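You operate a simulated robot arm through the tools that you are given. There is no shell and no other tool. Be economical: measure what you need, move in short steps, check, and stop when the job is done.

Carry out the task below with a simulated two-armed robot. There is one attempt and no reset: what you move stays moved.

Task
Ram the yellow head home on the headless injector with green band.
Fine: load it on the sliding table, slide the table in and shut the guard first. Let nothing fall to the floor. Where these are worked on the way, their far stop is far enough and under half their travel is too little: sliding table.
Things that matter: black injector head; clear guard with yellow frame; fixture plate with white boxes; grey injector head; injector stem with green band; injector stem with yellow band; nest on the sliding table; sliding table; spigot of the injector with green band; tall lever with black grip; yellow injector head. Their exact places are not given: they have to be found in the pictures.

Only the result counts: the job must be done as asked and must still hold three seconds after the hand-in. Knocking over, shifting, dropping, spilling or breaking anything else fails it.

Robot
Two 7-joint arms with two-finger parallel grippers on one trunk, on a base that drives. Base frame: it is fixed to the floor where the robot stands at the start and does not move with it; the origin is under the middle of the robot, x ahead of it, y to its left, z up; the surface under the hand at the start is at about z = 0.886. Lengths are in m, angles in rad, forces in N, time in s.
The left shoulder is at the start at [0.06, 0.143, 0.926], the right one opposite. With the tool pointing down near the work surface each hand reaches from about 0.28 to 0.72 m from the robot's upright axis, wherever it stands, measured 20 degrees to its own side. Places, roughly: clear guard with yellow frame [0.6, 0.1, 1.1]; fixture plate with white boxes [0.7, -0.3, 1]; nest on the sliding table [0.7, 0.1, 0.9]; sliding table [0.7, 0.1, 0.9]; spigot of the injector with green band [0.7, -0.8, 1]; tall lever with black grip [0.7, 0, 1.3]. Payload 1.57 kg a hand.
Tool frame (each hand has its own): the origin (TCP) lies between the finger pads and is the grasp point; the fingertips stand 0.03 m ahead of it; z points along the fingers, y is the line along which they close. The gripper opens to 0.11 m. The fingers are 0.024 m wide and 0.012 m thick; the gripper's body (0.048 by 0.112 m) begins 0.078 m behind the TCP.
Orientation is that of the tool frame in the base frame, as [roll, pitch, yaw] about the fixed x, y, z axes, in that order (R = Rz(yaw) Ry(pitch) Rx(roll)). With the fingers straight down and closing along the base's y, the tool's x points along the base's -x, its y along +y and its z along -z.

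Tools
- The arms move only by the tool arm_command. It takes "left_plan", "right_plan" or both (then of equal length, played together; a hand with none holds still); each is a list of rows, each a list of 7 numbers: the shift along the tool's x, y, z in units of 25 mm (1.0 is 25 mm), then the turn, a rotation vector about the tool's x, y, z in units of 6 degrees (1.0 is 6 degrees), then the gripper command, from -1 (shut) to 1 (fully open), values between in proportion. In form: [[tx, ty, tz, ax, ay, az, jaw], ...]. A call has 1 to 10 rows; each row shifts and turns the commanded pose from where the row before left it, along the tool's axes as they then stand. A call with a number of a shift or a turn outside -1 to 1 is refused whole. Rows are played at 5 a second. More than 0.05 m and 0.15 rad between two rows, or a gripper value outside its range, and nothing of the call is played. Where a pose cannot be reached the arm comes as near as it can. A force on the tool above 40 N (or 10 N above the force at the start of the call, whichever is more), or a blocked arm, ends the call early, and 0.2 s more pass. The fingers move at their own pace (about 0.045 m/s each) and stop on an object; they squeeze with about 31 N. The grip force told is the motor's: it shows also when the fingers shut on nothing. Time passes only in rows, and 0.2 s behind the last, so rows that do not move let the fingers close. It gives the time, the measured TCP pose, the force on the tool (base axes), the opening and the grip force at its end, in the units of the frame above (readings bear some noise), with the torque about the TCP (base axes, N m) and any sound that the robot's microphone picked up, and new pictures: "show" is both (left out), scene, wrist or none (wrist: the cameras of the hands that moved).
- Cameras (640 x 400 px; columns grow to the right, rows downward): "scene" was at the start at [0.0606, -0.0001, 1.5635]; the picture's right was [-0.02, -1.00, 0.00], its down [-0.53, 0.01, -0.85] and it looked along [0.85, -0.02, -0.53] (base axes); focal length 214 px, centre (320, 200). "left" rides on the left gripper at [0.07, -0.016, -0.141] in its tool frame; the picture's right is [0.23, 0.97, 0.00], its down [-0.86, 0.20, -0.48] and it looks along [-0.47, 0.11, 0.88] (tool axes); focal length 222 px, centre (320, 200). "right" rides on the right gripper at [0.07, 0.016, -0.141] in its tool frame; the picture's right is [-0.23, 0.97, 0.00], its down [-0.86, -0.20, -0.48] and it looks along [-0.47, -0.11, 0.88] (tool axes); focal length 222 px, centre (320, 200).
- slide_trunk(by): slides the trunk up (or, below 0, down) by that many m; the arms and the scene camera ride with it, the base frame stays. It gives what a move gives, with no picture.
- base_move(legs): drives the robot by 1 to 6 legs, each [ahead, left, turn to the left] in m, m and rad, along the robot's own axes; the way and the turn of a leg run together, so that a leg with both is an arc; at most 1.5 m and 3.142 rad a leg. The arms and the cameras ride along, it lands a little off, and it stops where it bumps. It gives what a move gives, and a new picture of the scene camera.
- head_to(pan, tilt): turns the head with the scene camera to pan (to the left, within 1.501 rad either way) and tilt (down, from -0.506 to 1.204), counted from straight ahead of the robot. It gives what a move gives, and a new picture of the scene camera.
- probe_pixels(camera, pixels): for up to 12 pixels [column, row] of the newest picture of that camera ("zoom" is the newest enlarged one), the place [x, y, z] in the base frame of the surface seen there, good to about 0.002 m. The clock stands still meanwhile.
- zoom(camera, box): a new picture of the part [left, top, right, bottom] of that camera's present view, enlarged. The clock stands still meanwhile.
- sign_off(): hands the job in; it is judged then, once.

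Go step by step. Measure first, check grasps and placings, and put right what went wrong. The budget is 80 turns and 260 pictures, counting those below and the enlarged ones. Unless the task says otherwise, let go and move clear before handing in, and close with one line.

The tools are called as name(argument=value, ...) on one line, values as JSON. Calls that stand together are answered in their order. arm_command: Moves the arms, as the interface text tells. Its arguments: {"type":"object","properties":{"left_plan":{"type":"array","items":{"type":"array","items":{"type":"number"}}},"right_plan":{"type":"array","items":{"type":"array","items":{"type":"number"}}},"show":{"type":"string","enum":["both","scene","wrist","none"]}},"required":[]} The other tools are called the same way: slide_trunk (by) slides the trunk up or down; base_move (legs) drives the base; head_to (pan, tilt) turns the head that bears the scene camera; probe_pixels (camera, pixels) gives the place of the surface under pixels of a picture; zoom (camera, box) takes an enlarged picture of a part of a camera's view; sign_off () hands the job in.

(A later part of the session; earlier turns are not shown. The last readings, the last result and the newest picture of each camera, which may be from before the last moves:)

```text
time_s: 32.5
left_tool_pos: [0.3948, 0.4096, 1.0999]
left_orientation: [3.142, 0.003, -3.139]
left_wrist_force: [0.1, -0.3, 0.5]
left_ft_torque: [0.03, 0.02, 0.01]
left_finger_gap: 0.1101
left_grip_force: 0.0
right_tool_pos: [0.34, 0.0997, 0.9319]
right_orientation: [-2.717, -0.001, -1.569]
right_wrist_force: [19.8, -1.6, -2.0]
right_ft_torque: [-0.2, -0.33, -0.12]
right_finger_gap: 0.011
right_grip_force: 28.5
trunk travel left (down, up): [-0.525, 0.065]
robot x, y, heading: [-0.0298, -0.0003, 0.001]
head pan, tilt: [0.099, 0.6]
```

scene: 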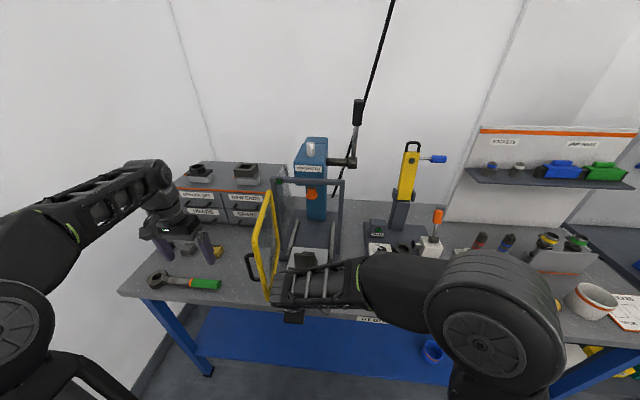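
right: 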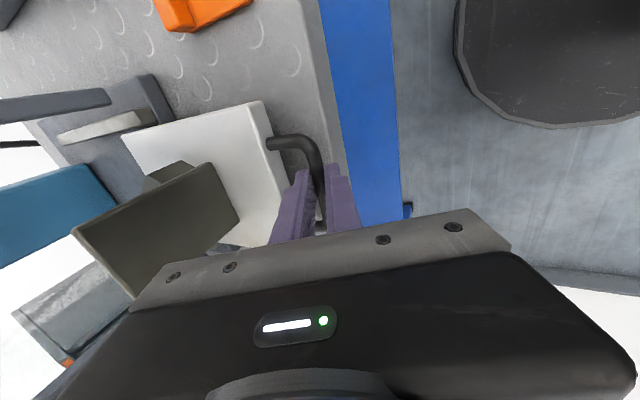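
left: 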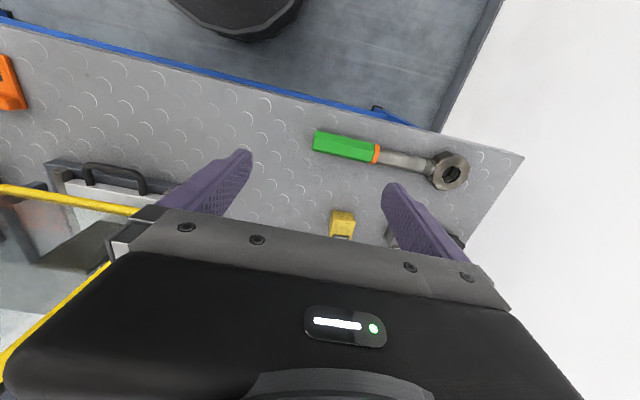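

The reaction force has jumped to 20 N, so the table is at its outer stop (about 0.196 m of travel). I'll release, lift away and look at the nest.

arm_command(right_plan=[[0, -0.1, 0, 0, 0, 0, -0.4], [0, 0, 0, 0, 0, 0, -0.4], [0, 0, -0.8, 0, 0, 0, -0.4], [0, 0, -1, 0, 0, 0, -0.4], [0, 0, -1, -1, 0, 0, 0], [1, 0, -1, -1, 0, 0, 0], [1, 0, -1, -1, 0, 0, 0], [1, 0, -1, -1, 0, 0, 0], [1, 0, -1, 0, 0, 0, 0], [1, 0, -1, 0, 0, 0, 0]], show="both")

zoom(camera="scene", box=[220, 170, 380, 310])

```text
time_s: 34.7
left_tool_pos: [0.3926, 0.4108, 1.1001]
left_orientation: [-3.141, 0.005, -3.138]
left_wrist_force: [0.1, -0.1, 0.0]
left_ft_torque: [0.0, 0.0, -0.02]
left_finger_gap: 0.1099
left_grip_force: 0.0
right_tool_pos: [0.292, -0.0175, 1.1108]
right_orientation: [-3.141, -0.006, -1.562]
right_wrist_force: [0.1, -0.2, 0.8]
right_ft_torque: [0.02, 0.01, 0.0]
right_finger_gap: 0.055
right_grip_force: 0.1
right hand out of reach, approached as far as the arm can: row 10
trunk travel left (down, up): [-0.525, 0.065]
robot x, y, heading: [-0.0306, 0.0019, -0.006]
head pan, tilt: [0.099, 0.6]
```

scene: 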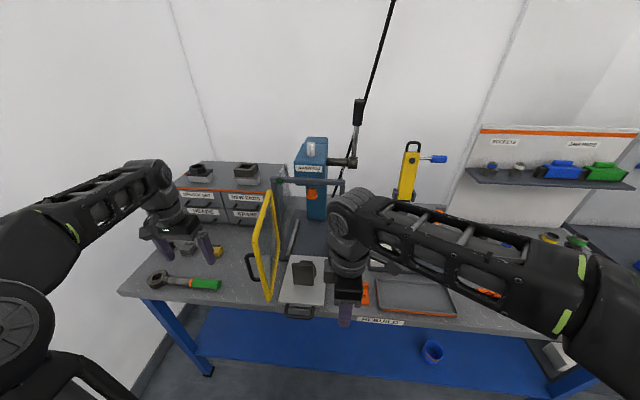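
right: 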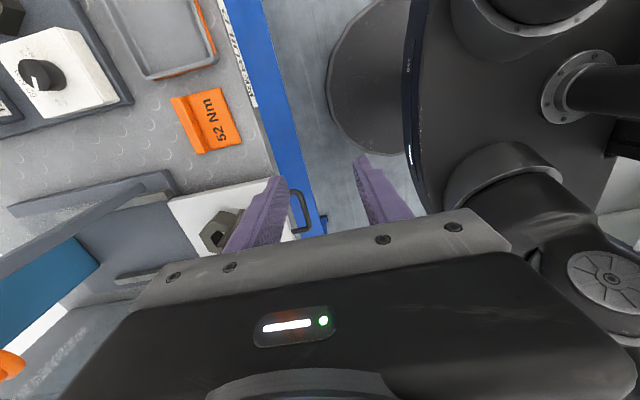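

```text
2.86 times, centred on (300, 240) of scene
```

zoom: 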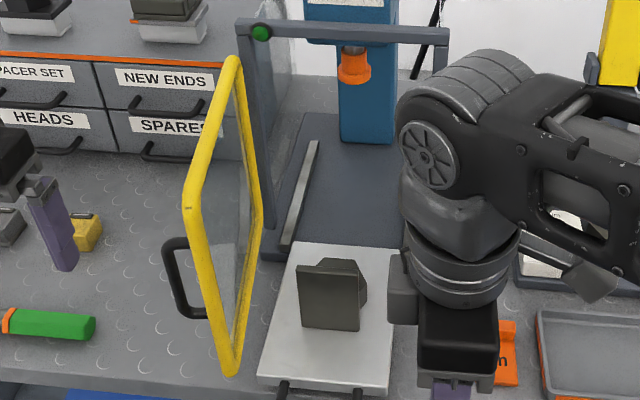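

The table is fully out. I'll take a closer look at the nest.

zoom(camera="right", box=[160, 170, 300, 270])

zoom(camera="scene", box=[280, 240, 330, 290])

probe_pixels(camera="scene", pixels=[[301, 263], [293, 263], [312, 263], [313, 272], [303, 260], [309, 262], [302, 278], [318, 290], [285, 288], [270, 193], [266, 302]])

```text
4.00 times, centred on (230, 220) of right
```

zoom: 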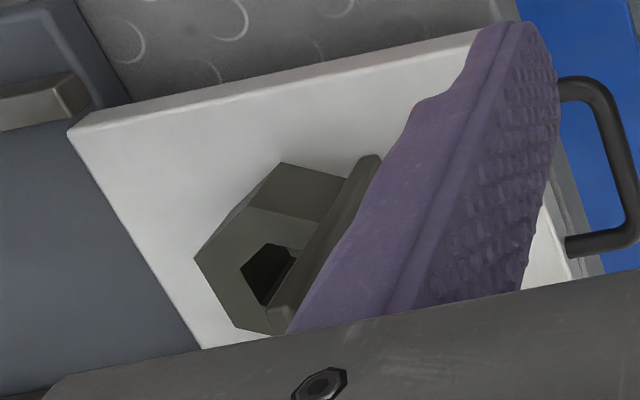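

```text
8.00 times, centred on (305, 265) of scene
```

zoom: 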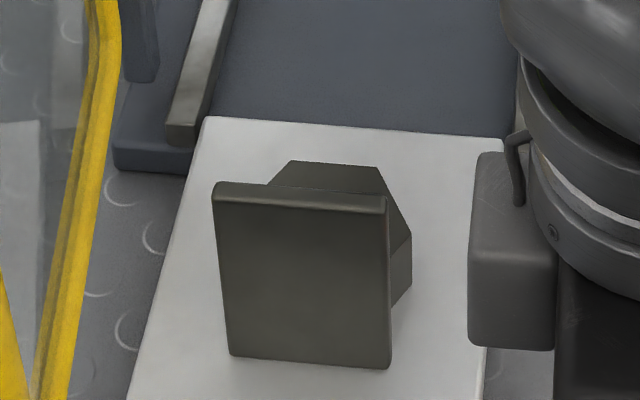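

```text
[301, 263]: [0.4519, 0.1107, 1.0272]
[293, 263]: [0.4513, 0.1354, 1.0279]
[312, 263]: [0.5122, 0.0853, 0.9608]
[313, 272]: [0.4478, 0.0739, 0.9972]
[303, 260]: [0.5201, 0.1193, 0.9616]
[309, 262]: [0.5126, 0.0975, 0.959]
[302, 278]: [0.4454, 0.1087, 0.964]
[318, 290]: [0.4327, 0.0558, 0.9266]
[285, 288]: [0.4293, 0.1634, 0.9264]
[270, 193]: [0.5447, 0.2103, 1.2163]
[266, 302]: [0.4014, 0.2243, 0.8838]
```

The nest is a hex socket (top z≈0.96) behind a tall front plate (x≈0.445–0.455, top 1.028). Now I'll go to the injectors: back off, drive right, and look.

base_move(legs=[[-0.15, 0, 0], [0, -0.62, 0]])

head_to(pan=-0.25, tilt=0.6)

zoom(camera="scene", box=[260, 150, 440, 290])

```text
time_s: 39.2
left_tool_pos: [0.2439, -0.2073, 1.1011]
left_orientation: [3.139, 0.005, -3.138]
left_wrist_force: [0.2, -0.5, 0.2]
left_ft_torque: [0.0, 0.01, 0.0]
left_finger_gap: 0.1101
left_grip_force: 0.1
right_tool_pos: [0.1431, -0.6345, 1.1106]
right_orientation: [-3.141, -0.008, -1.565]
right_wrist_force: [-0.4, 0.1, 0.1]
right_ft_torque: [0.01, 0.04, -0.03]
right_finger_gap: 0.0552
right_grip_force: 0.0
trunk travel left (down, up): [-0.525, 0.065]
robot x, y, heading: [-0.1789, -0.6181, 0.005]
head pan, tilt: [0.099, 0.6]
```

scene: 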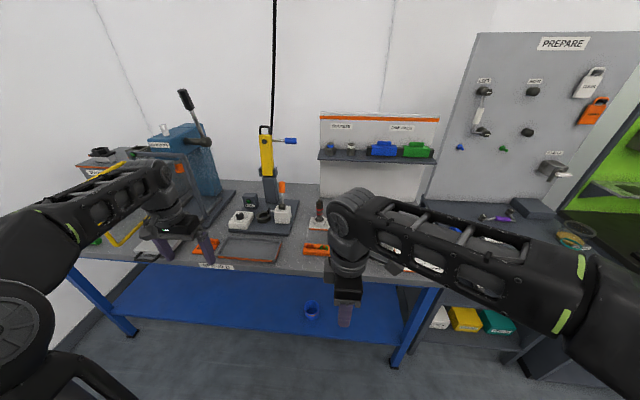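

```text
time_s: 40.0
left_tool_pos: [0.2432, -0.2061, 1.0998]
left_orientation: [3.14, 0.004, -3.139]
left_wrist_force: [-0.4, -0.2, 0.1]
left_ft_torque: [0.0, 0.01, -0.03]
left_finger_gap: 0.1102
left_grip_force: 0.2
right_tool_pos: [0.1438, -0.6343, 1.1097]
right_orientation: [-3.141, -0.008, -1.565]
right_wrist_force: [0.6, -0.1, 0.4]
right_ft_torque: [0.01, 0.02, 0.02]
right_finger_gap: 0.055
right_grip_force: 0.1
trunk travel left (down, up): [-0.525, 0.065]
robot x, y, heading: [-0.1778, -0.6186, 0.002]
head pan, tilt: [-0.25, 0.6]
```

scene: 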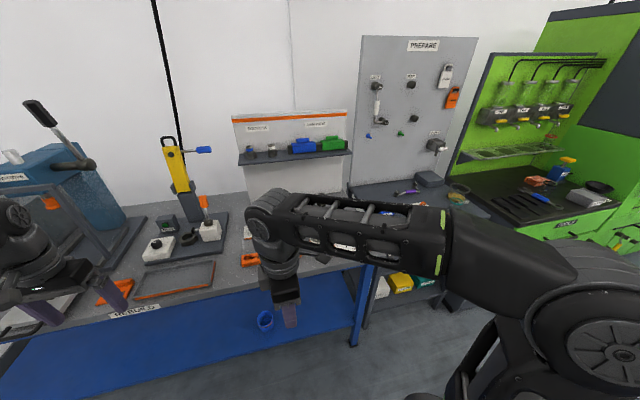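

```text
2.86 times, centred on (350, 220) of scene
```

zoom: 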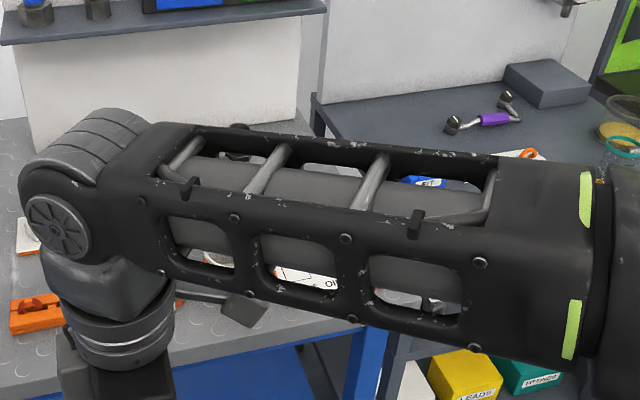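

The forearm blocks the view. I'll turn the right hand back to its normal yaw and raise it, then use its wrist camera over the rack.

arm_command(right_plan=[[0, 0, 0, 0, 0, 1, 0.3], [0, 0, 0, 0, 0, 1, 0.3], [0, 0, 0, 0, 0, 1, 0.3], [0, 0, 0, 0, 0, 1, 0.3], [0, 0, 0, 0, 0, 1, 0.3], [0, 0, 0, 0, 0, 1, 0.3], [0, 0, 0, 0, 0, 1, 0.3], [0, 0, 0, 0, 0, 1, 0.3], [0, 0, 0, 0, 0, 1, 0.3], [0, 0, 0, 0, 0, 1, 0.3]], show="none")

arm_command(right_plan=[[-1, 0, -0.6, 0, 0, 1, 0.3], [-1, -0.2, -0.6, 0, 0, 1, 0.3], [-1, -0.5, -0.6, 0, 0, 1, 0.3], [-1, -0.7, -0.6, 0, 0, 1, 0.3], [-1, -0.7, -0.6, 0, 0, 1, 0.3], [-1, -0.7, -0.6, 0, 0, 0, 0.3], [-1, -0.7, 0, 0, 0, 0, 0.3], [-1, -0.7, 0, 0, 0, 0, 0.3], [-1, -0.7, 0, 0, 0, 0, 0.3], [-1, -0.7, 0, 0, 0, 0, 0.3]], show="both")

```text
time_s: 42.2
left_tool_pos: [0.2441, -0.2055, 1.1008]
left_orientation: [3.142, 0.005, -3.137]
left_wrist_force: [-0.4, -0.1, -0.2]
left_ft_torque: [-0.02, 0.0, -0.01]
left_finger_gap: 0.1099
left_grip_force: 0.0
right_tool_pos: [0.1438, -0.6333, 1.1107]
right_orientation: [-3.133, -0.003, -2.617]
right_wrist_force: [-0.2, 0.0, 0.2]
right_ft_torque: [0.01, 0.0, 0.02]
right_finger_gap: 0.0716
right_grip_force: 0.0
trunk travel left (down, up): [-0.525, 0.065]
robot x, y, heading: [-0.18, -0.6132, 0.002]
head pan, tilt: [-0.25, 0.6]
```

```text
time_s: 44.4
left_tool_pos: [0.2436, -0.2067, 1.0993]
left_orientation: [-3.141, 0.004, -3.138]
left_wrist_force: [-0.2, -0.4, -0.4]
left_ft_torque: [0.0, -0.05, 0.02]
left_finger_gap: 0.1101
left_grip_force: 0.0
right_tool_pos: [0.2616, -0.6743, 1.1168]
right_orientation: [3.075, -0.01, -2.881]
right_wrist_force: [-0.3, -0.8, 0.8]
right_ft_torque: [-0.04, -0.03, -0.02]
right_finger_gap: 0.0713
right_grip_force: 0.1
right hand out of reach, approached as far as the arm can: row 1, 2, 3, 4, 5, 6, 8, 9, 10
trunk travel left (down, up): [-0.525, 0.065]
robot x, y, heading: [-0.1775, -0.6151, -0.001]
head pan, tilt: [-0.25, 0.6]
```

scene: 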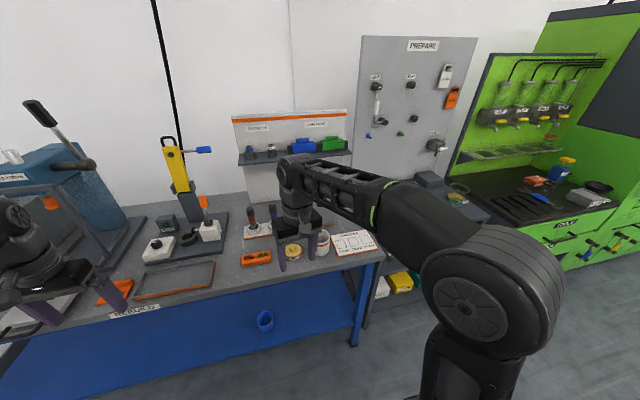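
right: 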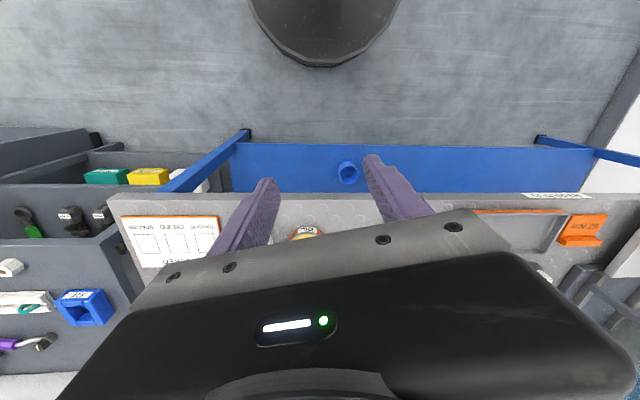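

The rack is still ahead. I'll drive forward 0.18 m, raise the trunk a little, and look with the wrist camera.

slide_trunk(by=0.06)

base_move(legs=[[0.16, 0, 0]])

arm_command(right_plan=[[0, 0, 0, 1, 0, 0.5, 0.3], [0, 0, 0, 0, 0, 1, 0.3], [0, 0, 0, 0, 0, 1, 0.3]], show="both")

```text
time_s: 45.4
left_tool_pos: [0.2455, -0.2062, 1.16]
left_orientation: [3.141, 0.005, -3.137]
left_wrist_force: [-0.6, 0.0, -0.1]
left_ft_torque: [-0.02, 0.01, 0.02]
left_finger_gap: 0.1096
left_grip_force: 0.0
right_tool_pos: [0.2614, -0.6743, 1.1768]
right_orientation: [3.075, -0.009, -2.881]
right_wrist_force: [-0.2, 0.3, -0.1]
right_ft_torque: [0.01, 0.0, 0.02]
right_finger_gap: 0.0717
right_grip_force: 0.1
trunk travel left (down, up): [-0.585, 0.005]
robot x, y, heading: [-0.1784, -0.6174, 0.005]
head pan, tilt: [-0.25, 0.6]
```

```text
time_s: 46.8
left_tool_pos: [0.4068, -0.2065, 1.16]
left_orientation: [3.141, 0.002, -3.136]
left_wrist_force: [-0.8, 0.5, -0.3]
left_ft_torque: [0.01, -0.01, -0.04]
left_finger_gap: 0.1099
left_grip_force: 0.1
right_tool_pos: [0.4247, -0.6746, 1.1754]
right_orientation: [3.074, -0.012, -2.879]
right_wrist_force: [0.7, 0.0, 0.3]
right_ft_torque: [0.0, 0.03, -0.02]
right_finger_gap: 0.0714
right_grip_force: 0.1
trunk travel left (down, up): [-0.585, 0.005]
robot x, y, heading: [-0.0177, -0.6154, 0.004]
head pan, tilt: [-0.25, 0.6]
```

scene: 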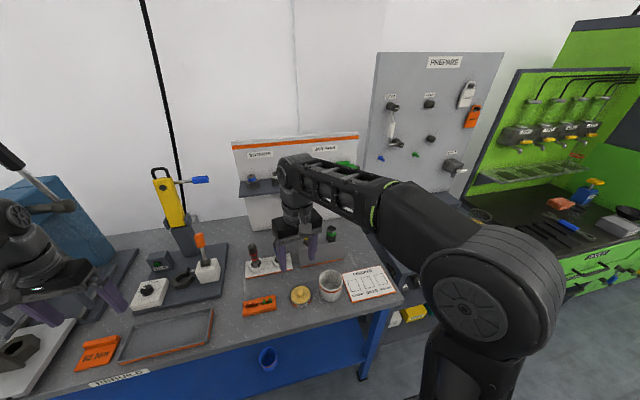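

```text
time_s: 47.6
left_tool_pos: [0.4047, -0.2058, 1.1603]
left_orientation: [-3.141, 0.007, -3.136]
left_wrist_force: [-0.1, -0.4, -0.2]
left_ft_torque: [0.01, 0.01, -0.01]
left_finger_gap: 0.1099
left_grip_force: 0.1
right_tool_pos: [0.4233, -0.6729, 1.1769]
right_orientation: [3.129, -0.01, -3.12]
right_wrist_force: [-0.2, -0.4, -0.6]
right_ft_torque: [0.01, -0.01, 0.0]
right_finger_gap: 0.0715
right_grip_force: 0.1
right hand out of reach, approached as far as the arm can: row 1
trunk travel left (down, up): [-0.585, 0.005]
robot x, y, heading: [-0.0164, -0.6157, 0.001]
head pan, tilt: [-0.25, 0.6]
```

scene: 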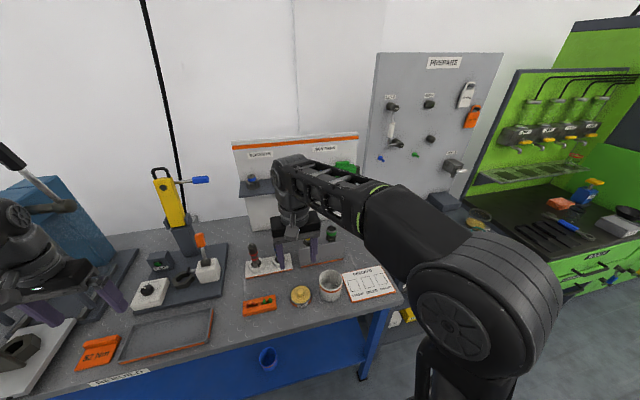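
right: 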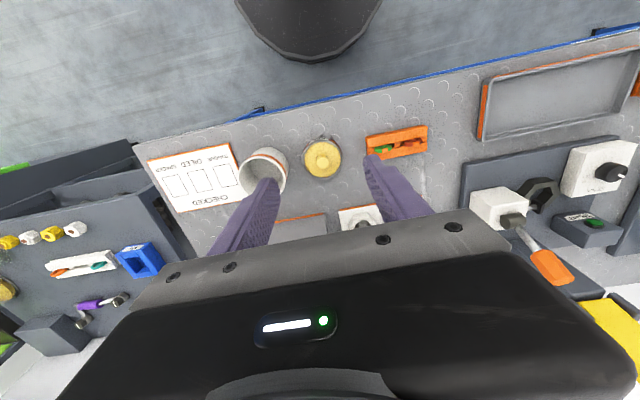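

The rack is partly visible in the scene view near (332,238). I'll shift the right hand away to the right and zoom in.

arm_command(right_plan=[[0.5, -1, 0, 0, 0, 0, 0.3], [0.5, -1, 0, 0, 0, 0, 0.3], [0.5, -1, 0, 0, 0, 0, 0.3], [0.5, -1, 0, 0, 0, 0, 0.3], [0.5, -1, 0, 0, 0, 0, 0.3], [0.5, -1, 0, 0, 0, 0, 0.3]], show="scene")

zoom(camera="scene", box=[220, 190, 360, 300])

```text
time_s: 49.0
left_tool_pos: [0.4046, -0.2068, 1.1595]
left_orientation: [3.141, 0.004, -3.139]
left_wrist_force: [0.0, 0.4, -0.6]
left_ft_torque: [0.02, 0.04, 0.0]
left_finger_gap: 0.1103
left_grip_force: 0.0
right_tool_pos: [0.3513, -0.827, 1.1747]
right_orientation: [3.127, -0.01, -3.114]
right_wrist_force: [-0.4, -0.4, 0.4]
right_ft_torque: [-0.01, -0.05, 0.0]
right_finger_gap: 0.0716
right_grip_force: 0.1
trunk travel left (down, up): [-0.585, 0.005]
robot x, y, heading: [-0.0152, -0.6136, 0.001]
head pan, tilt: [-0.25, 0.6]
```

scene: 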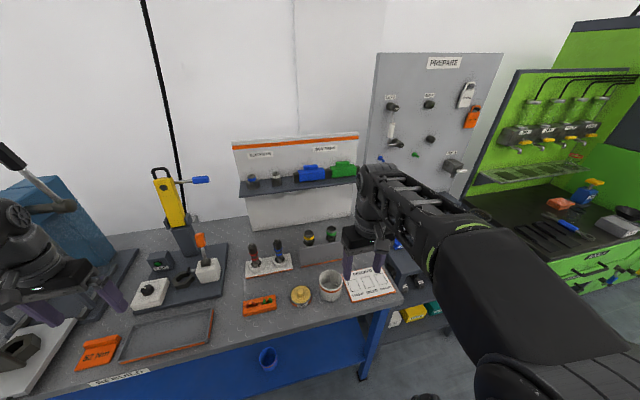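

```text
3.64 times, centred on (290, 245) of scene
```

zoom: 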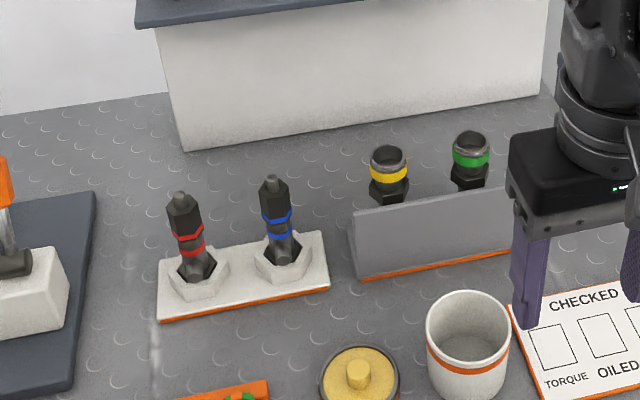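

The green-band injector stands behind a grey screen. I'll zoom and probe it.

zoom(camera="scene", box=[294, 214, 350, 264])

probe_pixels(camera="scene", pixels=[[332, 231], [332, 234], [332, 238], [331, 243], [331, 246], [309, 238], [309, 244], [300, 246], [340, 236], [325, 250], [325, 262], [280, 255]])

```text
8.00 times, centred on (322, 239) of scene
```

zoom: 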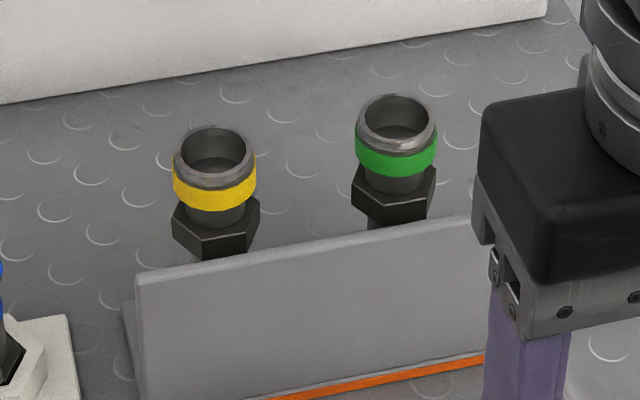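

```text
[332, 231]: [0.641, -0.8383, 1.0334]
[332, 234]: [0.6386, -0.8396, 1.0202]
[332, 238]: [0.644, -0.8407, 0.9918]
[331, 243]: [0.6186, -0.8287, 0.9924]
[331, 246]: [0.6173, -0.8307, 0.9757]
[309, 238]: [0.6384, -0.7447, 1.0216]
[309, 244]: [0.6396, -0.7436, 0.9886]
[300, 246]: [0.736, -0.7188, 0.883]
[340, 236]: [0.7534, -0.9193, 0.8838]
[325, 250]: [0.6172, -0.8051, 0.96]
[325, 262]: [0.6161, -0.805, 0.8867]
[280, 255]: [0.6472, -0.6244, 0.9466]
```

The injector's spigot rim is at about (0.64,-0.84,1.03), with the screen in front at x≈0.617 and top z≈0.99. I'll move the hand over it to look down at its shape.

arm_command(right_plan=[[-1, 0, 0, 0, 0, 0, 0.6], [-1, 0, 0, 0, 0, 0, 0.6], [-1, 0, 0, 0, 0, 0, 0.6], [-1, 0, 0, 0, 0, 0, 0.6], [-1, 0, 0, 0, 0, 0, 0.6], [-1, 0, 0, 0, 0, 0, 0.6], [-1, 0, 0, 0, 0, 0, 0.6], [-1, 0, 0, 0, 0, 0, 0.6], [-1, 0, 0, 0, 0, 0, 0.6], [-1, 0, 0, 0, 0, 0, 0.6]], show="both")

zoom(camera="right", box=[220, 100, 460, 260])

```text
time_s: 51.2
left_tool_pos: [0.4042, -0.2058, 1.1604]
left_orientation: [3.14, 0.006, -3.139]
left_wrist_force: [0.0, -0.4, -0.3]
left_ft_torque: [0.02, -0.03, 0.0]
left_finger_gap: 0.11
left_grip_force: 0.0
right_tool_pos: [0.4521, -0.8233, 1.1745]
right_orientation: [3.129, -0.008, -3.116]
right_wrist_force: [-0.4, 0.1, 0.7]
right_ft_torque: [-0.03, 0.0, 0.02]
right_finger_gap: 0.0881
right_grip_force: 0.0
right hand out of reach, approached as far as the arm can: row 5, 6, 7, 8, 9, 10
trunk travel left (down, up): [-0.585, 0.005]
robot x, y, heading: [-0.0151, -0.6154, 0.002]
head pan, tilt: [-0.25, 0.6]
```

scene: 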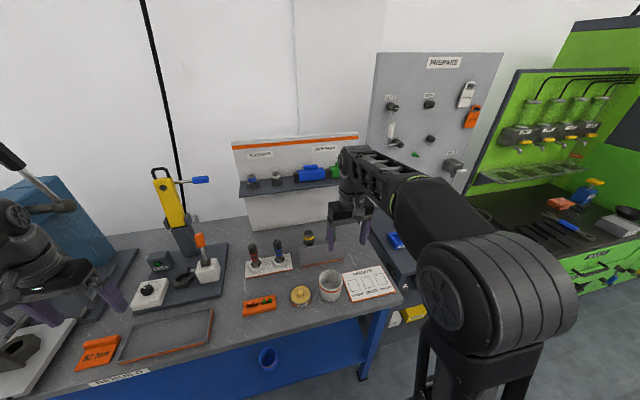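
right: 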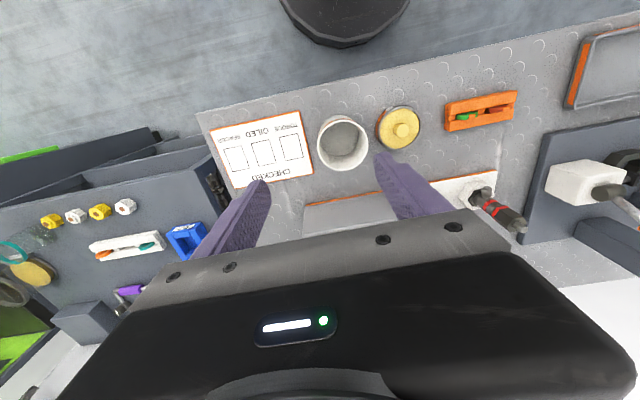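

```text
2.50 times, centred on (340, 180) of right
```

zoom: 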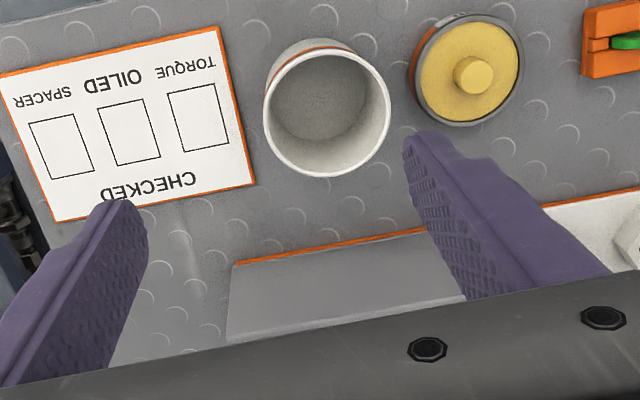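

At this height I can't reach x 0.64. I'll view the rack from its left side: move the hand to y≈-0.60 and slightly lower.

arm_command(right_plan=[[0, 1, 0.3, 0, 0, 0, 0.6], [0, 1, 0.3, 0, 0, 0, 0.6], [0, 1, 0.3, 0, 0, 0, 0.6], [0, 1, 0.3, 0, 0, 0, 0.6], [-0.4, 1, 0.3, 0, 0, 0, 0.6], [-0.4, 1, 0.3, 0, 0, 0, 0.6], [-0.5, 1, 0.3, 0, 0, 0, 0.6], [-0.5, 1, 0, 0, 0, 0, 0.6], [-0.5, 1, 0, 0, 0, 0, 0.6], [-0.5, 1, 0, 0, 0, 0, 0.6]], show="wrist")

zoom(camera="right", box=[0, 180, 240, 400])

```text
time_s: 53.4
left_tool_pos: [0.4041, -0.2071, 1.1613]
left_orientation: [3.139, 0.005, -3.139]
left_wrist_force: [0.0, -0.1, -0.3]
left_ft_torque: [0.0, 0.01, 0.0]
left_finger_gap: 0.1101
left_grip_force: 0.1
right_tool_pos: [0.5074, -0.5889, 1.1254]
right_orientation: [3.13, -0.007, -3.116]
right_wrist_force: [0.1, 0.2, 0.0]
right_ft_torque: [0.04, 0.01, 0.0]
right_finger_gap: 0.088
right_grip_force: 0.0
right hand out of reach, approached as far as the arm can: row 10
trunk travel left (down, up): [-0.585, 0.005]
robot x, y, heading: [-0.0164, -0.618, -0.003]
head pan, tilt: [-0.25, 0.6]
```

right: 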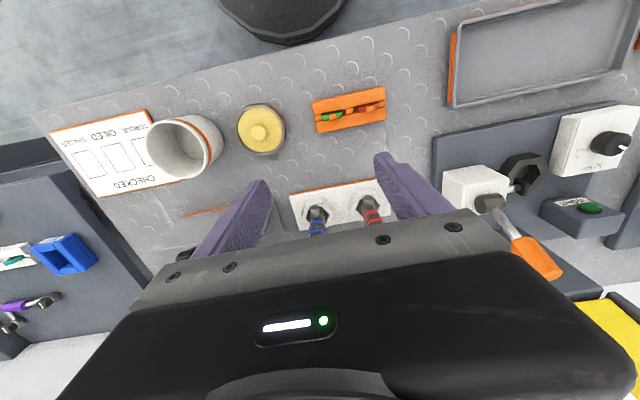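

```text
1.82 times, centred on (120, 290) of right
```

zoom: 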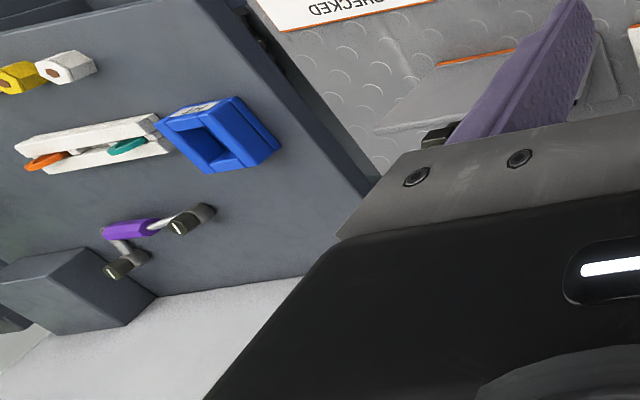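

The gripper hides the rack here. I'll move further left (y≈-0.41) so the rack appears at the left edge of the wrist view, beside the gripper body.

arm_command(right_plan=[[0, 1, 0, 0, 0, 0, 0.6], [0, 1, 0, 0, 0, 0, 0.6], [0, 1, 0, 0, 0, 0, 0.6], [0, 1, 0, 0, 0, 0, 0.6], [0, 1, 0, 0, 0, 0, 0.6], [0, 1, 0, 0, 0, 0, 0.6]], show="wrist")

zoom(camera="right", box=[0, 180, 200, 320])

```text
time_s: 54.8
left_tool_pos: [0.405, -0.2056, 1.1609]
left_orientation: [-3.141, 0.004, -3.138]
left_wrist_force: [-0.2, 0.4, 0.7]
left_ft_torque: [0.01, 0.0, 0.0]
left_finger_gap: 0.11
left_grip_force: 0.1
right_tool_pos: [0.5068, -0.5745, 1.1236]
right_orientation: [3.129, -0.007, -3.119]
right_wrist_force: [0.7, -0.8, 0.4]
right_ft_torque: [0.01, 0.03, -0.01]
right_finger_gap: 0.0882
right_grip_force: 0.1
right hand out of reach, approached as far as the arm can: row 1, 2, 3, 4, 5, 6
trunk travel left (down, up): [-0.585, 0.005]
robot x, y, heading: [-0.0159, -0.6166, -0.001]
head pan, tilt: [-0.25, 0.6]
```

right: 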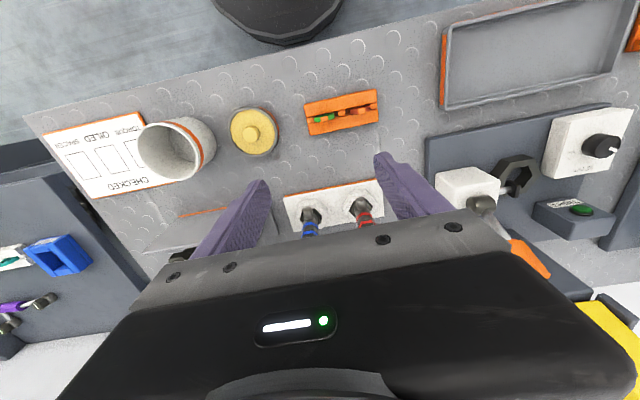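

```text
2.86 times, centred on (100, 250) of right
```

zoom: 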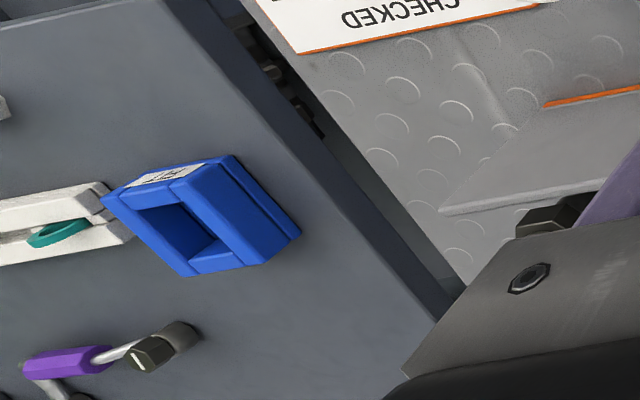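

The arm is at its lateral limit here. I'll check the orange lever's height, then drive the base left 0.18 m for the view.

probe_pixels(camera="right", pixels=[[535, 262], [520, 245], [590, 325], [360, 230], [310, 230]])

```text
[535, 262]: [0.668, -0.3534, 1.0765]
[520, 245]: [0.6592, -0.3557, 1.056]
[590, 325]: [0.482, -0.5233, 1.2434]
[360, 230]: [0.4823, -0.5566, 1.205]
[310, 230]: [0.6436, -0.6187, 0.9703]
```

base_move(legs=[[0, 0.18, 0]])

zoom(camera="right", box=[0, 180, 200, 320])

```text
time_s: 56.3
left_tool_pos: [0.4053, -0.0246, 1.1603]
left_orientation: [3.141, 0.006, -3.135]
left_wrist_force: [0.0, 0.7, 0.1]
left_ft_torque: [-0.05, 0.01, 0.01]
left_finger_gap: 0.1098
left_grip_force: 0.0
right_tool_pos: [0.5062, -0.3957, 1.1245]
right_orientation: [3.128, -0.007, -3.116]
right_wrist_force: [0.5, 0.6, -0.8]
right_ft_torque: [-0.04, 0.04, 0.0]
right_finger_gap: 0.088
right_grip_force: 0.1
trunk travel left (down, up): [-0.585, 0.005]
robot x, y, heading: [-0.0166, -0.4355, 0.003]
head pan, tilt: [-0.25, 0.6]
```

scene: 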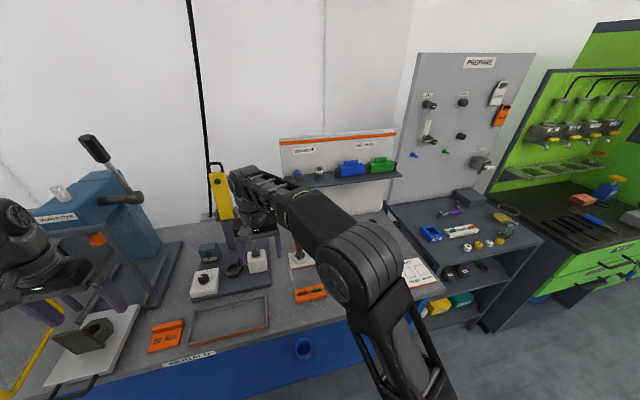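

```text
2.86 times, centred on (100, 250) of right
```

zoom: 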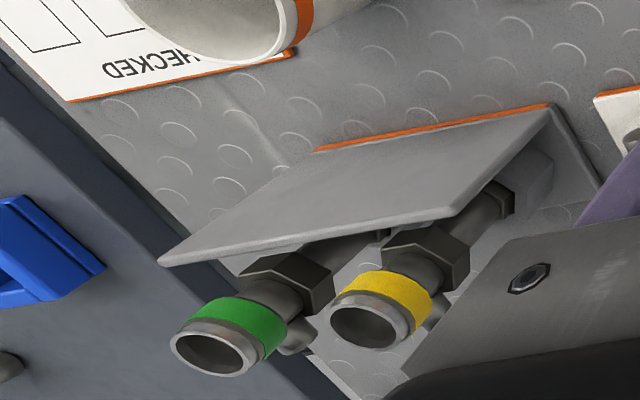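

Now the injector shape shows: a hollow spigot cup, band, hex, a stem with a side stub, and a small lower hex. I'll zoom closer and measure.

zoom(camera="right", box=[50, 215, 160, 320])

probe_pixels(camera="right", pixels=[[66, 302], [82, 292], [74, 308], [92, 283], [98, 277], [104, 273], [104, 297], [112, 265], [122, 263], [152, 287], [153, 262], [176, 251]])

```text
3.81 times, centred on (105, 268) of right
```

zoom: 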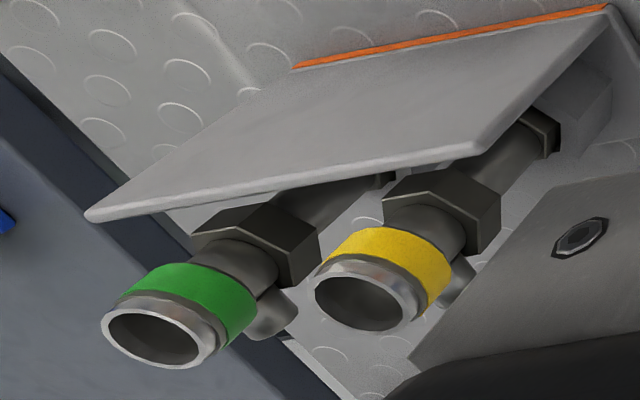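

```text
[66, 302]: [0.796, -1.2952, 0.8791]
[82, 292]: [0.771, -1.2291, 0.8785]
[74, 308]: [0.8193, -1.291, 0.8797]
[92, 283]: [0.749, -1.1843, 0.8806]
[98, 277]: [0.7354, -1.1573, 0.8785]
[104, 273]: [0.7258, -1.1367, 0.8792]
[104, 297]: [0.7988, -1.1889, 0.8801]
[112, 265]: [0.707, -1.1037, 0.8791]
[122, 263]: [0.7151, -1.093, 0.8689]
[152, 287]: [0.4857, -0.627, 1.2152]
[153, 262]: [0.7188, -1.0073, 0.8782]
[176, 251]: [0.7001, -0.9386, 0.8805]
```

Those probes used the old frame, so I'll probe the newest zoom instead.

probe_pixels(camera="zoom", pixels=[[165, 300], [135, 362], [212, 345], [120, 315], [205, 290], [240, 215], [300, 225], [295, 265], [272, 320], [320, 210], [500, 200], [525, 130]])

probe_pixels(camera="zoom", pixels=[[440, 250], [385, 200], [465, 195], [455, 290], [530, 170], [585, 130], [600, 70], [450, 140], [385, 180], [350, 60], [290, 345], [110, 340]])

```text
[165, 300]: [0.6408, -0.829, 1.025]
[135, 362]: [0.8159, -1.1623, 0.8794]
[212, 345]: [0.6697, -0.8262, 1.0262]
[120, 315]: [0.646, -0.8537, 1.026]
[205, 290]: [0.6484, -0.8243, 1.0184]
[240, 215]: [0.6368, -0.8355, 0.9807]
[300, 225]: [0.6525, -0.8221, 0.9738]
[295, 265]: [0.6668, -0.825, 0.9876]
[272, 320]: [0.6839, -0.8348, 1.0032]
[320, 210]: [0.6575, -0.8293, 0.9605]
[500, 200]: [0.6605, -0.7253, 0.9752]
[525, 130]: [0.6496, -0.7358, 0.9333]
```

```text
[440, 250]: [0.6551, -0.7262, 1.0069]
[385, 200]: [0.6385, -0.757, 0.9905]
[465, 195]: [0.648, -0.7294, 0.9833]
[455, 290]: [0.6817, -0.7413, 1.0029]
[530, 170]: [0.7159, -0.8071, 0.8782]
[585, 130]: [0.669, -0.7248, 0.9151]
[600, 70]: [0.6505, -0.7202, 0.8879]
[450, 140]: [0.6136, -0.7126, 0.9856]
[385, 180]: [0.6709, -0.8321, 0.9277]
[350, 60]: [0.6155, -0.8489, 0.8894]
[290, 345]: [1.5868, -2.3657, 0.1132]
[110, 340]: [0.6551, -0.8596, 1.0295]
```

The spigot rim centre is about (0.656,-0.841) with rim z≈1.03 and Ø≈38 mm. The stub points +X, away from the robot, which matches the nest's open side. I'll grip the cup with the tool pitched 60° forward for more reach, so I'll pitch now and then drive right.

arm_command(right_plan=[[0, -0.3, 0, 0, -1, 0, 0.3], [0, -0.3, 0, 0, -1, 0, 0.3], [0, -0.3, 0, 0, -1, 0, 0.3], [0, -0.3, 0, 0, -1, 0, 0.3], [0, -0.3, 0, 0, -1, 0, 0.3], [0, -0.3, 0, 0, -1, 0, 0.3], [0, -0.3, 0, 0, -1, 0, 0.3], [0, -0.3, 0, 0, -1, 0, 0.3], [0, -0.3, 0, 0, -1, 0, 0.3], [0, -0.3, 0, 0, -1, 0, 0.3]], show="none")

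base_move(legs=[[0, -0.24, 0]])

zoom(camera="scene", box=[240, 190, 400, 320])

```text
time_s: 58.5
left_tool_pos: [0.4037, -0.0267, 1.1604]
left_orientation: [3.141, 0.006, -3.137]
left_wrist_force: [1.4, 0.2, 0.6]
left_ft_torque: [-0.01, 0.0, -0.01]
left_finger_gap: 0.1105
left_grip_force: 0.1
right_tool_pos: [0.5084, -0.4716, 1.1246]
right_orientation: [3.113, 1.039, 3.14]
right_wrist_force: [0.2, -0.3, -0.5]
right_ft_torque: [-0.01, 0.02, 0.0]
right_finger_gap: 0.0716
right_grip_force: 0.0
trunk travel left (down, up): [-0.585, 0.005]
robot x, y, heading: [-0.019, -0.4383, 0.003]
head pan, tilt: [-0.25, 0.6]
```

```text
time_s: 60.3
left_tool_pos: [0.4061, -0.2685, 1.1621]
left_orientation: [3.138, 0.005, -3.139]
left_wrist_force: [-0.8, -0.4, 0.1]
left_ft_torque: [0.05, 0.01, 0.03]
left_finger_gap: 0.1099
left_grip_force: 0.0
right_tool_pos: [0.5084, -0.7125, 1.1239]
right_orientation: [3.111, 1.041, 3.14]
right_wrist_force: [0.6, 0.8, 0.3]
right_ft_torque: [0.02, -0.01, 0.03]
right_finger_gap: 0.0715
right_grip_force: 0.0
trunk travel left (down, up): [-0.585, 0.005]
robot x, y, heading: [-0.0186, -0.6763, 0.002]
head pan, tilt: [-0.25, 0.6]
```

scene: 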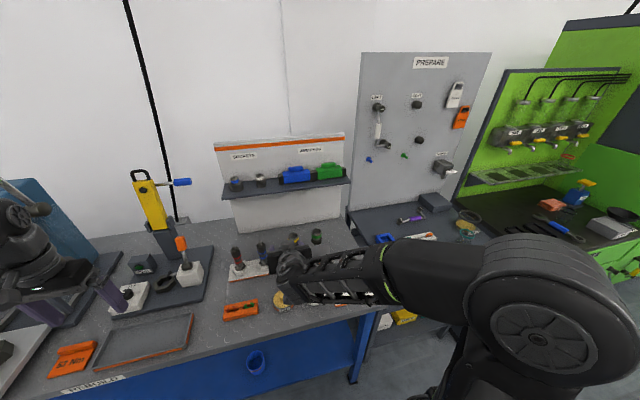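

```text
3.08 times, centred on (320, 255) of scene
```

zoom: 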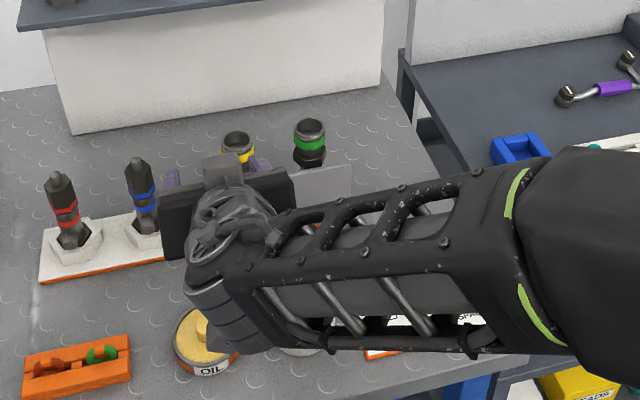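

The pose is good. I'll move across to y=-0.841, then approach along the tool axis to about 80 mm short of the cup.

arm_command(right_plan=[[0, -0.86, 0, 0, 0, 0, 0.3], [0, -0.86, 0, 0, 0, 0, 0.3], [0, -0.86, 0, 0, 0, 0, 0.3], [0, -0.86, 0, 0, 0, 0, 0.3], [0, -0.86, 0, 0, 0, 0, 0.3], [0, -0.86, 0, 0, 0, 0, 0.3], [0.165, 0, 1, 0, 0, 0, 0.3], [0.165, 0, 1, 0, 0, 0, 0.3], [0.165, 0, 1, 0, 0, 0, 0.3], [0.165, 0, 1, 0, 0, 0, 0.3]], show="wrist")

zoom(camera="scene", box=[270, 210, 370, 280])

```text
time_s: 62.5
left_tool_pos: [0.4072, -0.2681, 1.161]
left_orientation: [3.14, 0.004, -3.139]
left_wrist_force: [0.9, 0.1, 0.1]
left_ft_torque: [-0.02, 0.02, -0.01]
left_finger_gap: 0.1099
left_grip_force: 0.1
right_tool_pos: [0.5899, -0.8389, 1.0574]
right_orientation: [3.11, 1.039, 3.14]
right_wrist_force: [0.5, 0.1, -0.9]
right_ft_torque: [0.02, 0.02, 0.02]
right_finger_gap: 0.0715
right_grip_force: 0.1
trunk travel left (down, up): [-0.585, 0.005]
robot x, y, heading: [-0.0192, -0.6796, -0.005]
head pan, tilt: [-0.25, 0.6]
```

right: 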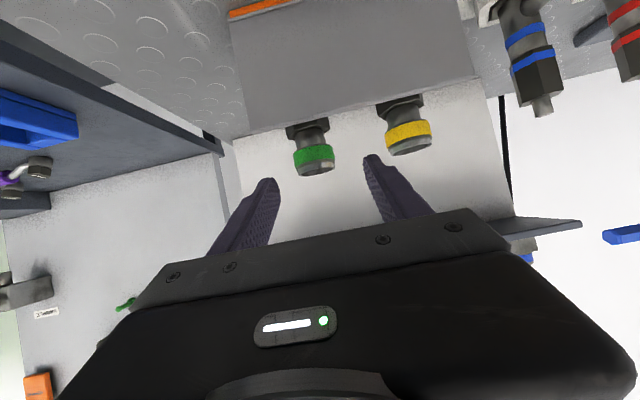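

```text
5.71 times, centred on (320, 245) of scene
```

zoom: 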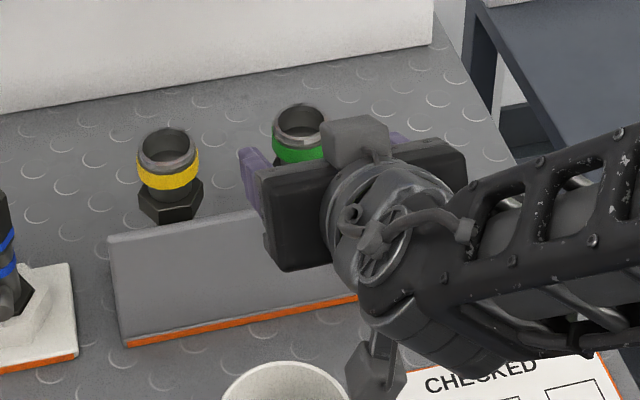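

probe_pixels(camera="right", pixels=[[314, 152], [316, 172], [298, 155], [332, 152], [310, 138]])

zoom(camera="right", box=[260, 90, 450, 200])

```text
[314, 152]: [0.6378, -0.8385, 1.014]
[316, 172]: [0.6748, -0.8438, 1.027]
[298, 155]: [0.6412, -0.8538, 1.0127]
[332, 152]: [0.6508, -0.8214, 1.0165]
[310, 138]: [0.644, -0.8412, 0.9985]
```

```text
3.37 times, centred on (355, 145) of right
```

zoom: 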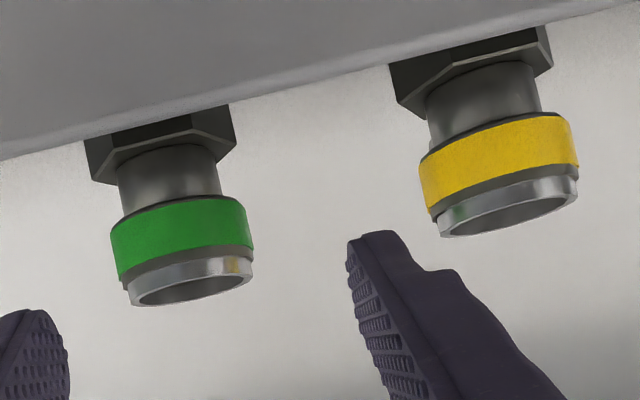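

The cup is centred at y≈-0.839 and x≈0.657, with the band at z 1.014. I'll go forward 78 mm and close.

arm_command(right_plan=[[0.17, 0, 0.8, 0, 0, 0, 0.3], [0, 0, 0.8, 0, 0, 0, 0.3], [0, 0, 0.8, 0, 0, 0, 0.3], [0, 0, 0.7, 0, 0, 0, 0.3], [0, 0, 0, 0, 0, 0, -1], [0, 0, 0, 0, 0, 0, -1], [0, 0, 0, 0, 0, 0, -1], [0, 0, 0, 0, 0, 0, -1]], show="wrist")

```text
time_s: 64.3
left_tool_pos: [0.4055, -0.2678, 1.1619]
left_orientation: [3.141, 0.005, -3.138]
left_wrist_force: [-0.8, 0.5, -0.5]
left_ft_torque: [-0.03, -0.02, 0.01]
left_finger_gap: 0.11
left_grip_force: 0.1
right_tool_pos: [0.655, -0.8358, 1.0148]
right_orientation: [3.114, 1.042, -3.14]
right_wrist_force: [0.5, -1.2, 2.5]
right_ft_torque: [-0.06, -0.15, 0.0]
right_finger_gap: 0.0444
right_grip_force: 31.0
trunk travel left (down, up): [-0.585, 0.005]
robot x, y, heading: [-0.0163, -0.6758, 0.004]
head pan, tilt: [-0.25, 0.6]
```

right: 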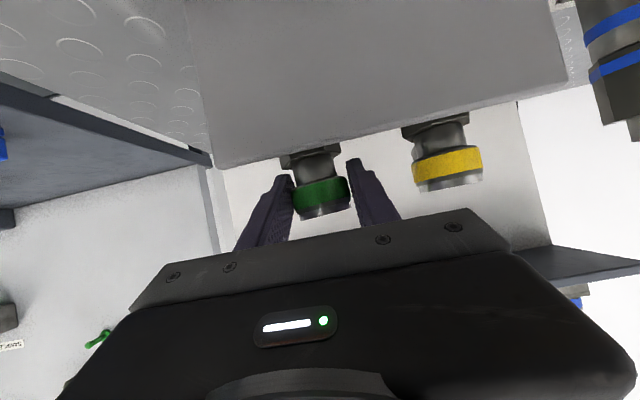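

The cup is gripped at 44 mm with 31 N. I'll lift straight up 0.12 m.

arm_command(right_plan=[[-0.43, 0, -0.253, 0, 0, 0, -1], [-0.69, 0, -0.405, 0, 0, 0, -1], [-0.69, 0, -0.405, 0, 0, 0, -1], [-0.69, 0, -0.405, 0, 0, 0, -1], [-0.69, 0, -0.405, 0, 0, 0, -1], [-0.69, 0, -0.405, 0, 0, 0, -1], [-0.4, 0, -0.24, 0, 0, 0, -1]], show="both")

zoom(camera="right", box=[210, 80, 430, 240])

```text
time_s: 65.9
left_tool_pos: [0.4059, -0.2667, 1.1601]
left_orientation: [-3.141, 0.007, -3.139]
left_wrist_force: [0.2, 0.3, 0.9]
left_ft_torque: [-0.03, -0.02, 0.02]
left_finger_gap: 0.1099
left_grip_force: 0.0
right_tool_pos: [0.6536, -0.8383, 1.138]
right_orientation: [3.113, 1.041, 3.141]
right_wrist_force: [-0.1, 0.9, -2.9]
right_ft_torque: [0.02, -0.01, -0.05]
right_finger_gap: 0.044
right_grip_force: 30.6
trunk travel left (down, up): [-0.585, 0.005]
robot x, y, heading: [-0.0183, -0.6755, 0.003]
head pan, tilt: [-0.25, 0.6]
```

scene: 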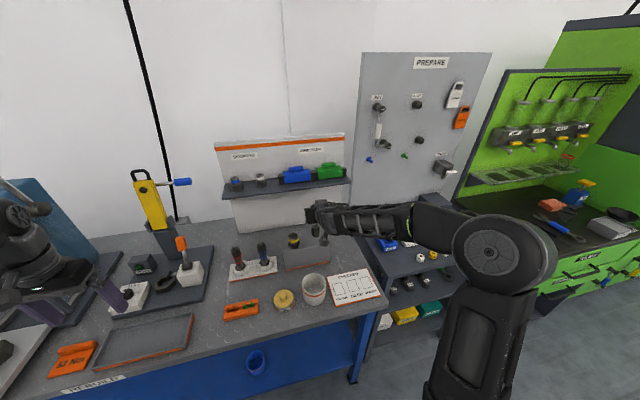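
right: 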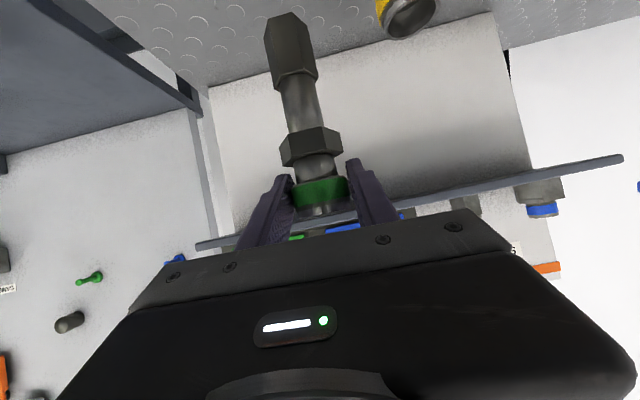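

```text
2.50 times, centred on (320, 160) of right
```

zoom: 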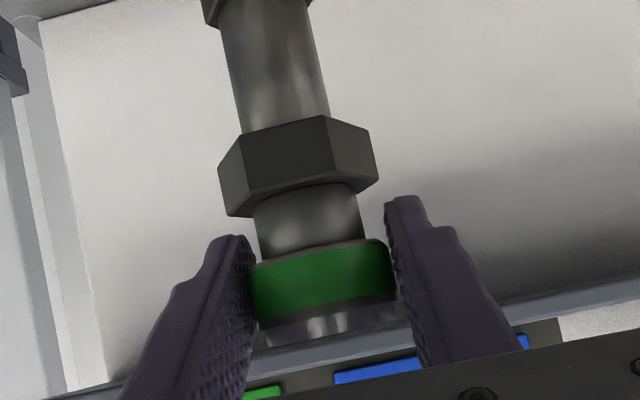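

Lifted cleanly, and the lower hex end is now visible. I'll measure it: bottom z, hex width, and its tilt and yaw.

zoom(camera="right", box=[240, 0, 350, 90])

probe_pixels(camera="right", pixels=[[270, 20], [285, 14], [300, 20], [267, 50], [280, 55], [310, 50], [296, 85], [300, 110], [320, 142], [288, 150], [322, 190], [316, 72]])

```text
4.44 times, centred on (295, 45) of right
```

zoom: 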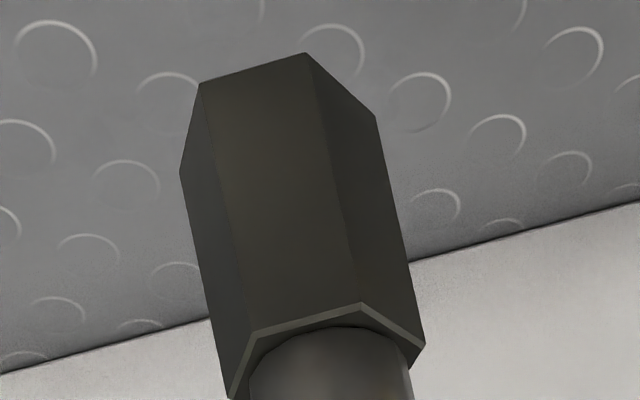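

```text
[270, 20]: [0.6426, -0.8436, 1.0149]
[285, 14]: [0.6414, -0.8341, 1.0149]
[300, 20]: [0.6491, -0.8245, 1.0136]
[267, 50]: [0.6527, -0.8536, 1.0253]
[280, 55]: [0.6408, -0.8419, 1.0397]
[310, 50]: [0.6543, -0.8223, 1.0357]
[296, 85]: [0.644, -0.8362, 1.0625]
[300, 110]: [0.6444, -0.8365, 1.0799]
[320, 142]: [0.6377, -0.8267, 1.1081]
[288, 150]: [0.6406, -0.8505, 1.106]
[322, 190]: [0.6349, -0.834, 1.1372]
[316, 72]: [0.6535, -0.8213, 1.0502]
```

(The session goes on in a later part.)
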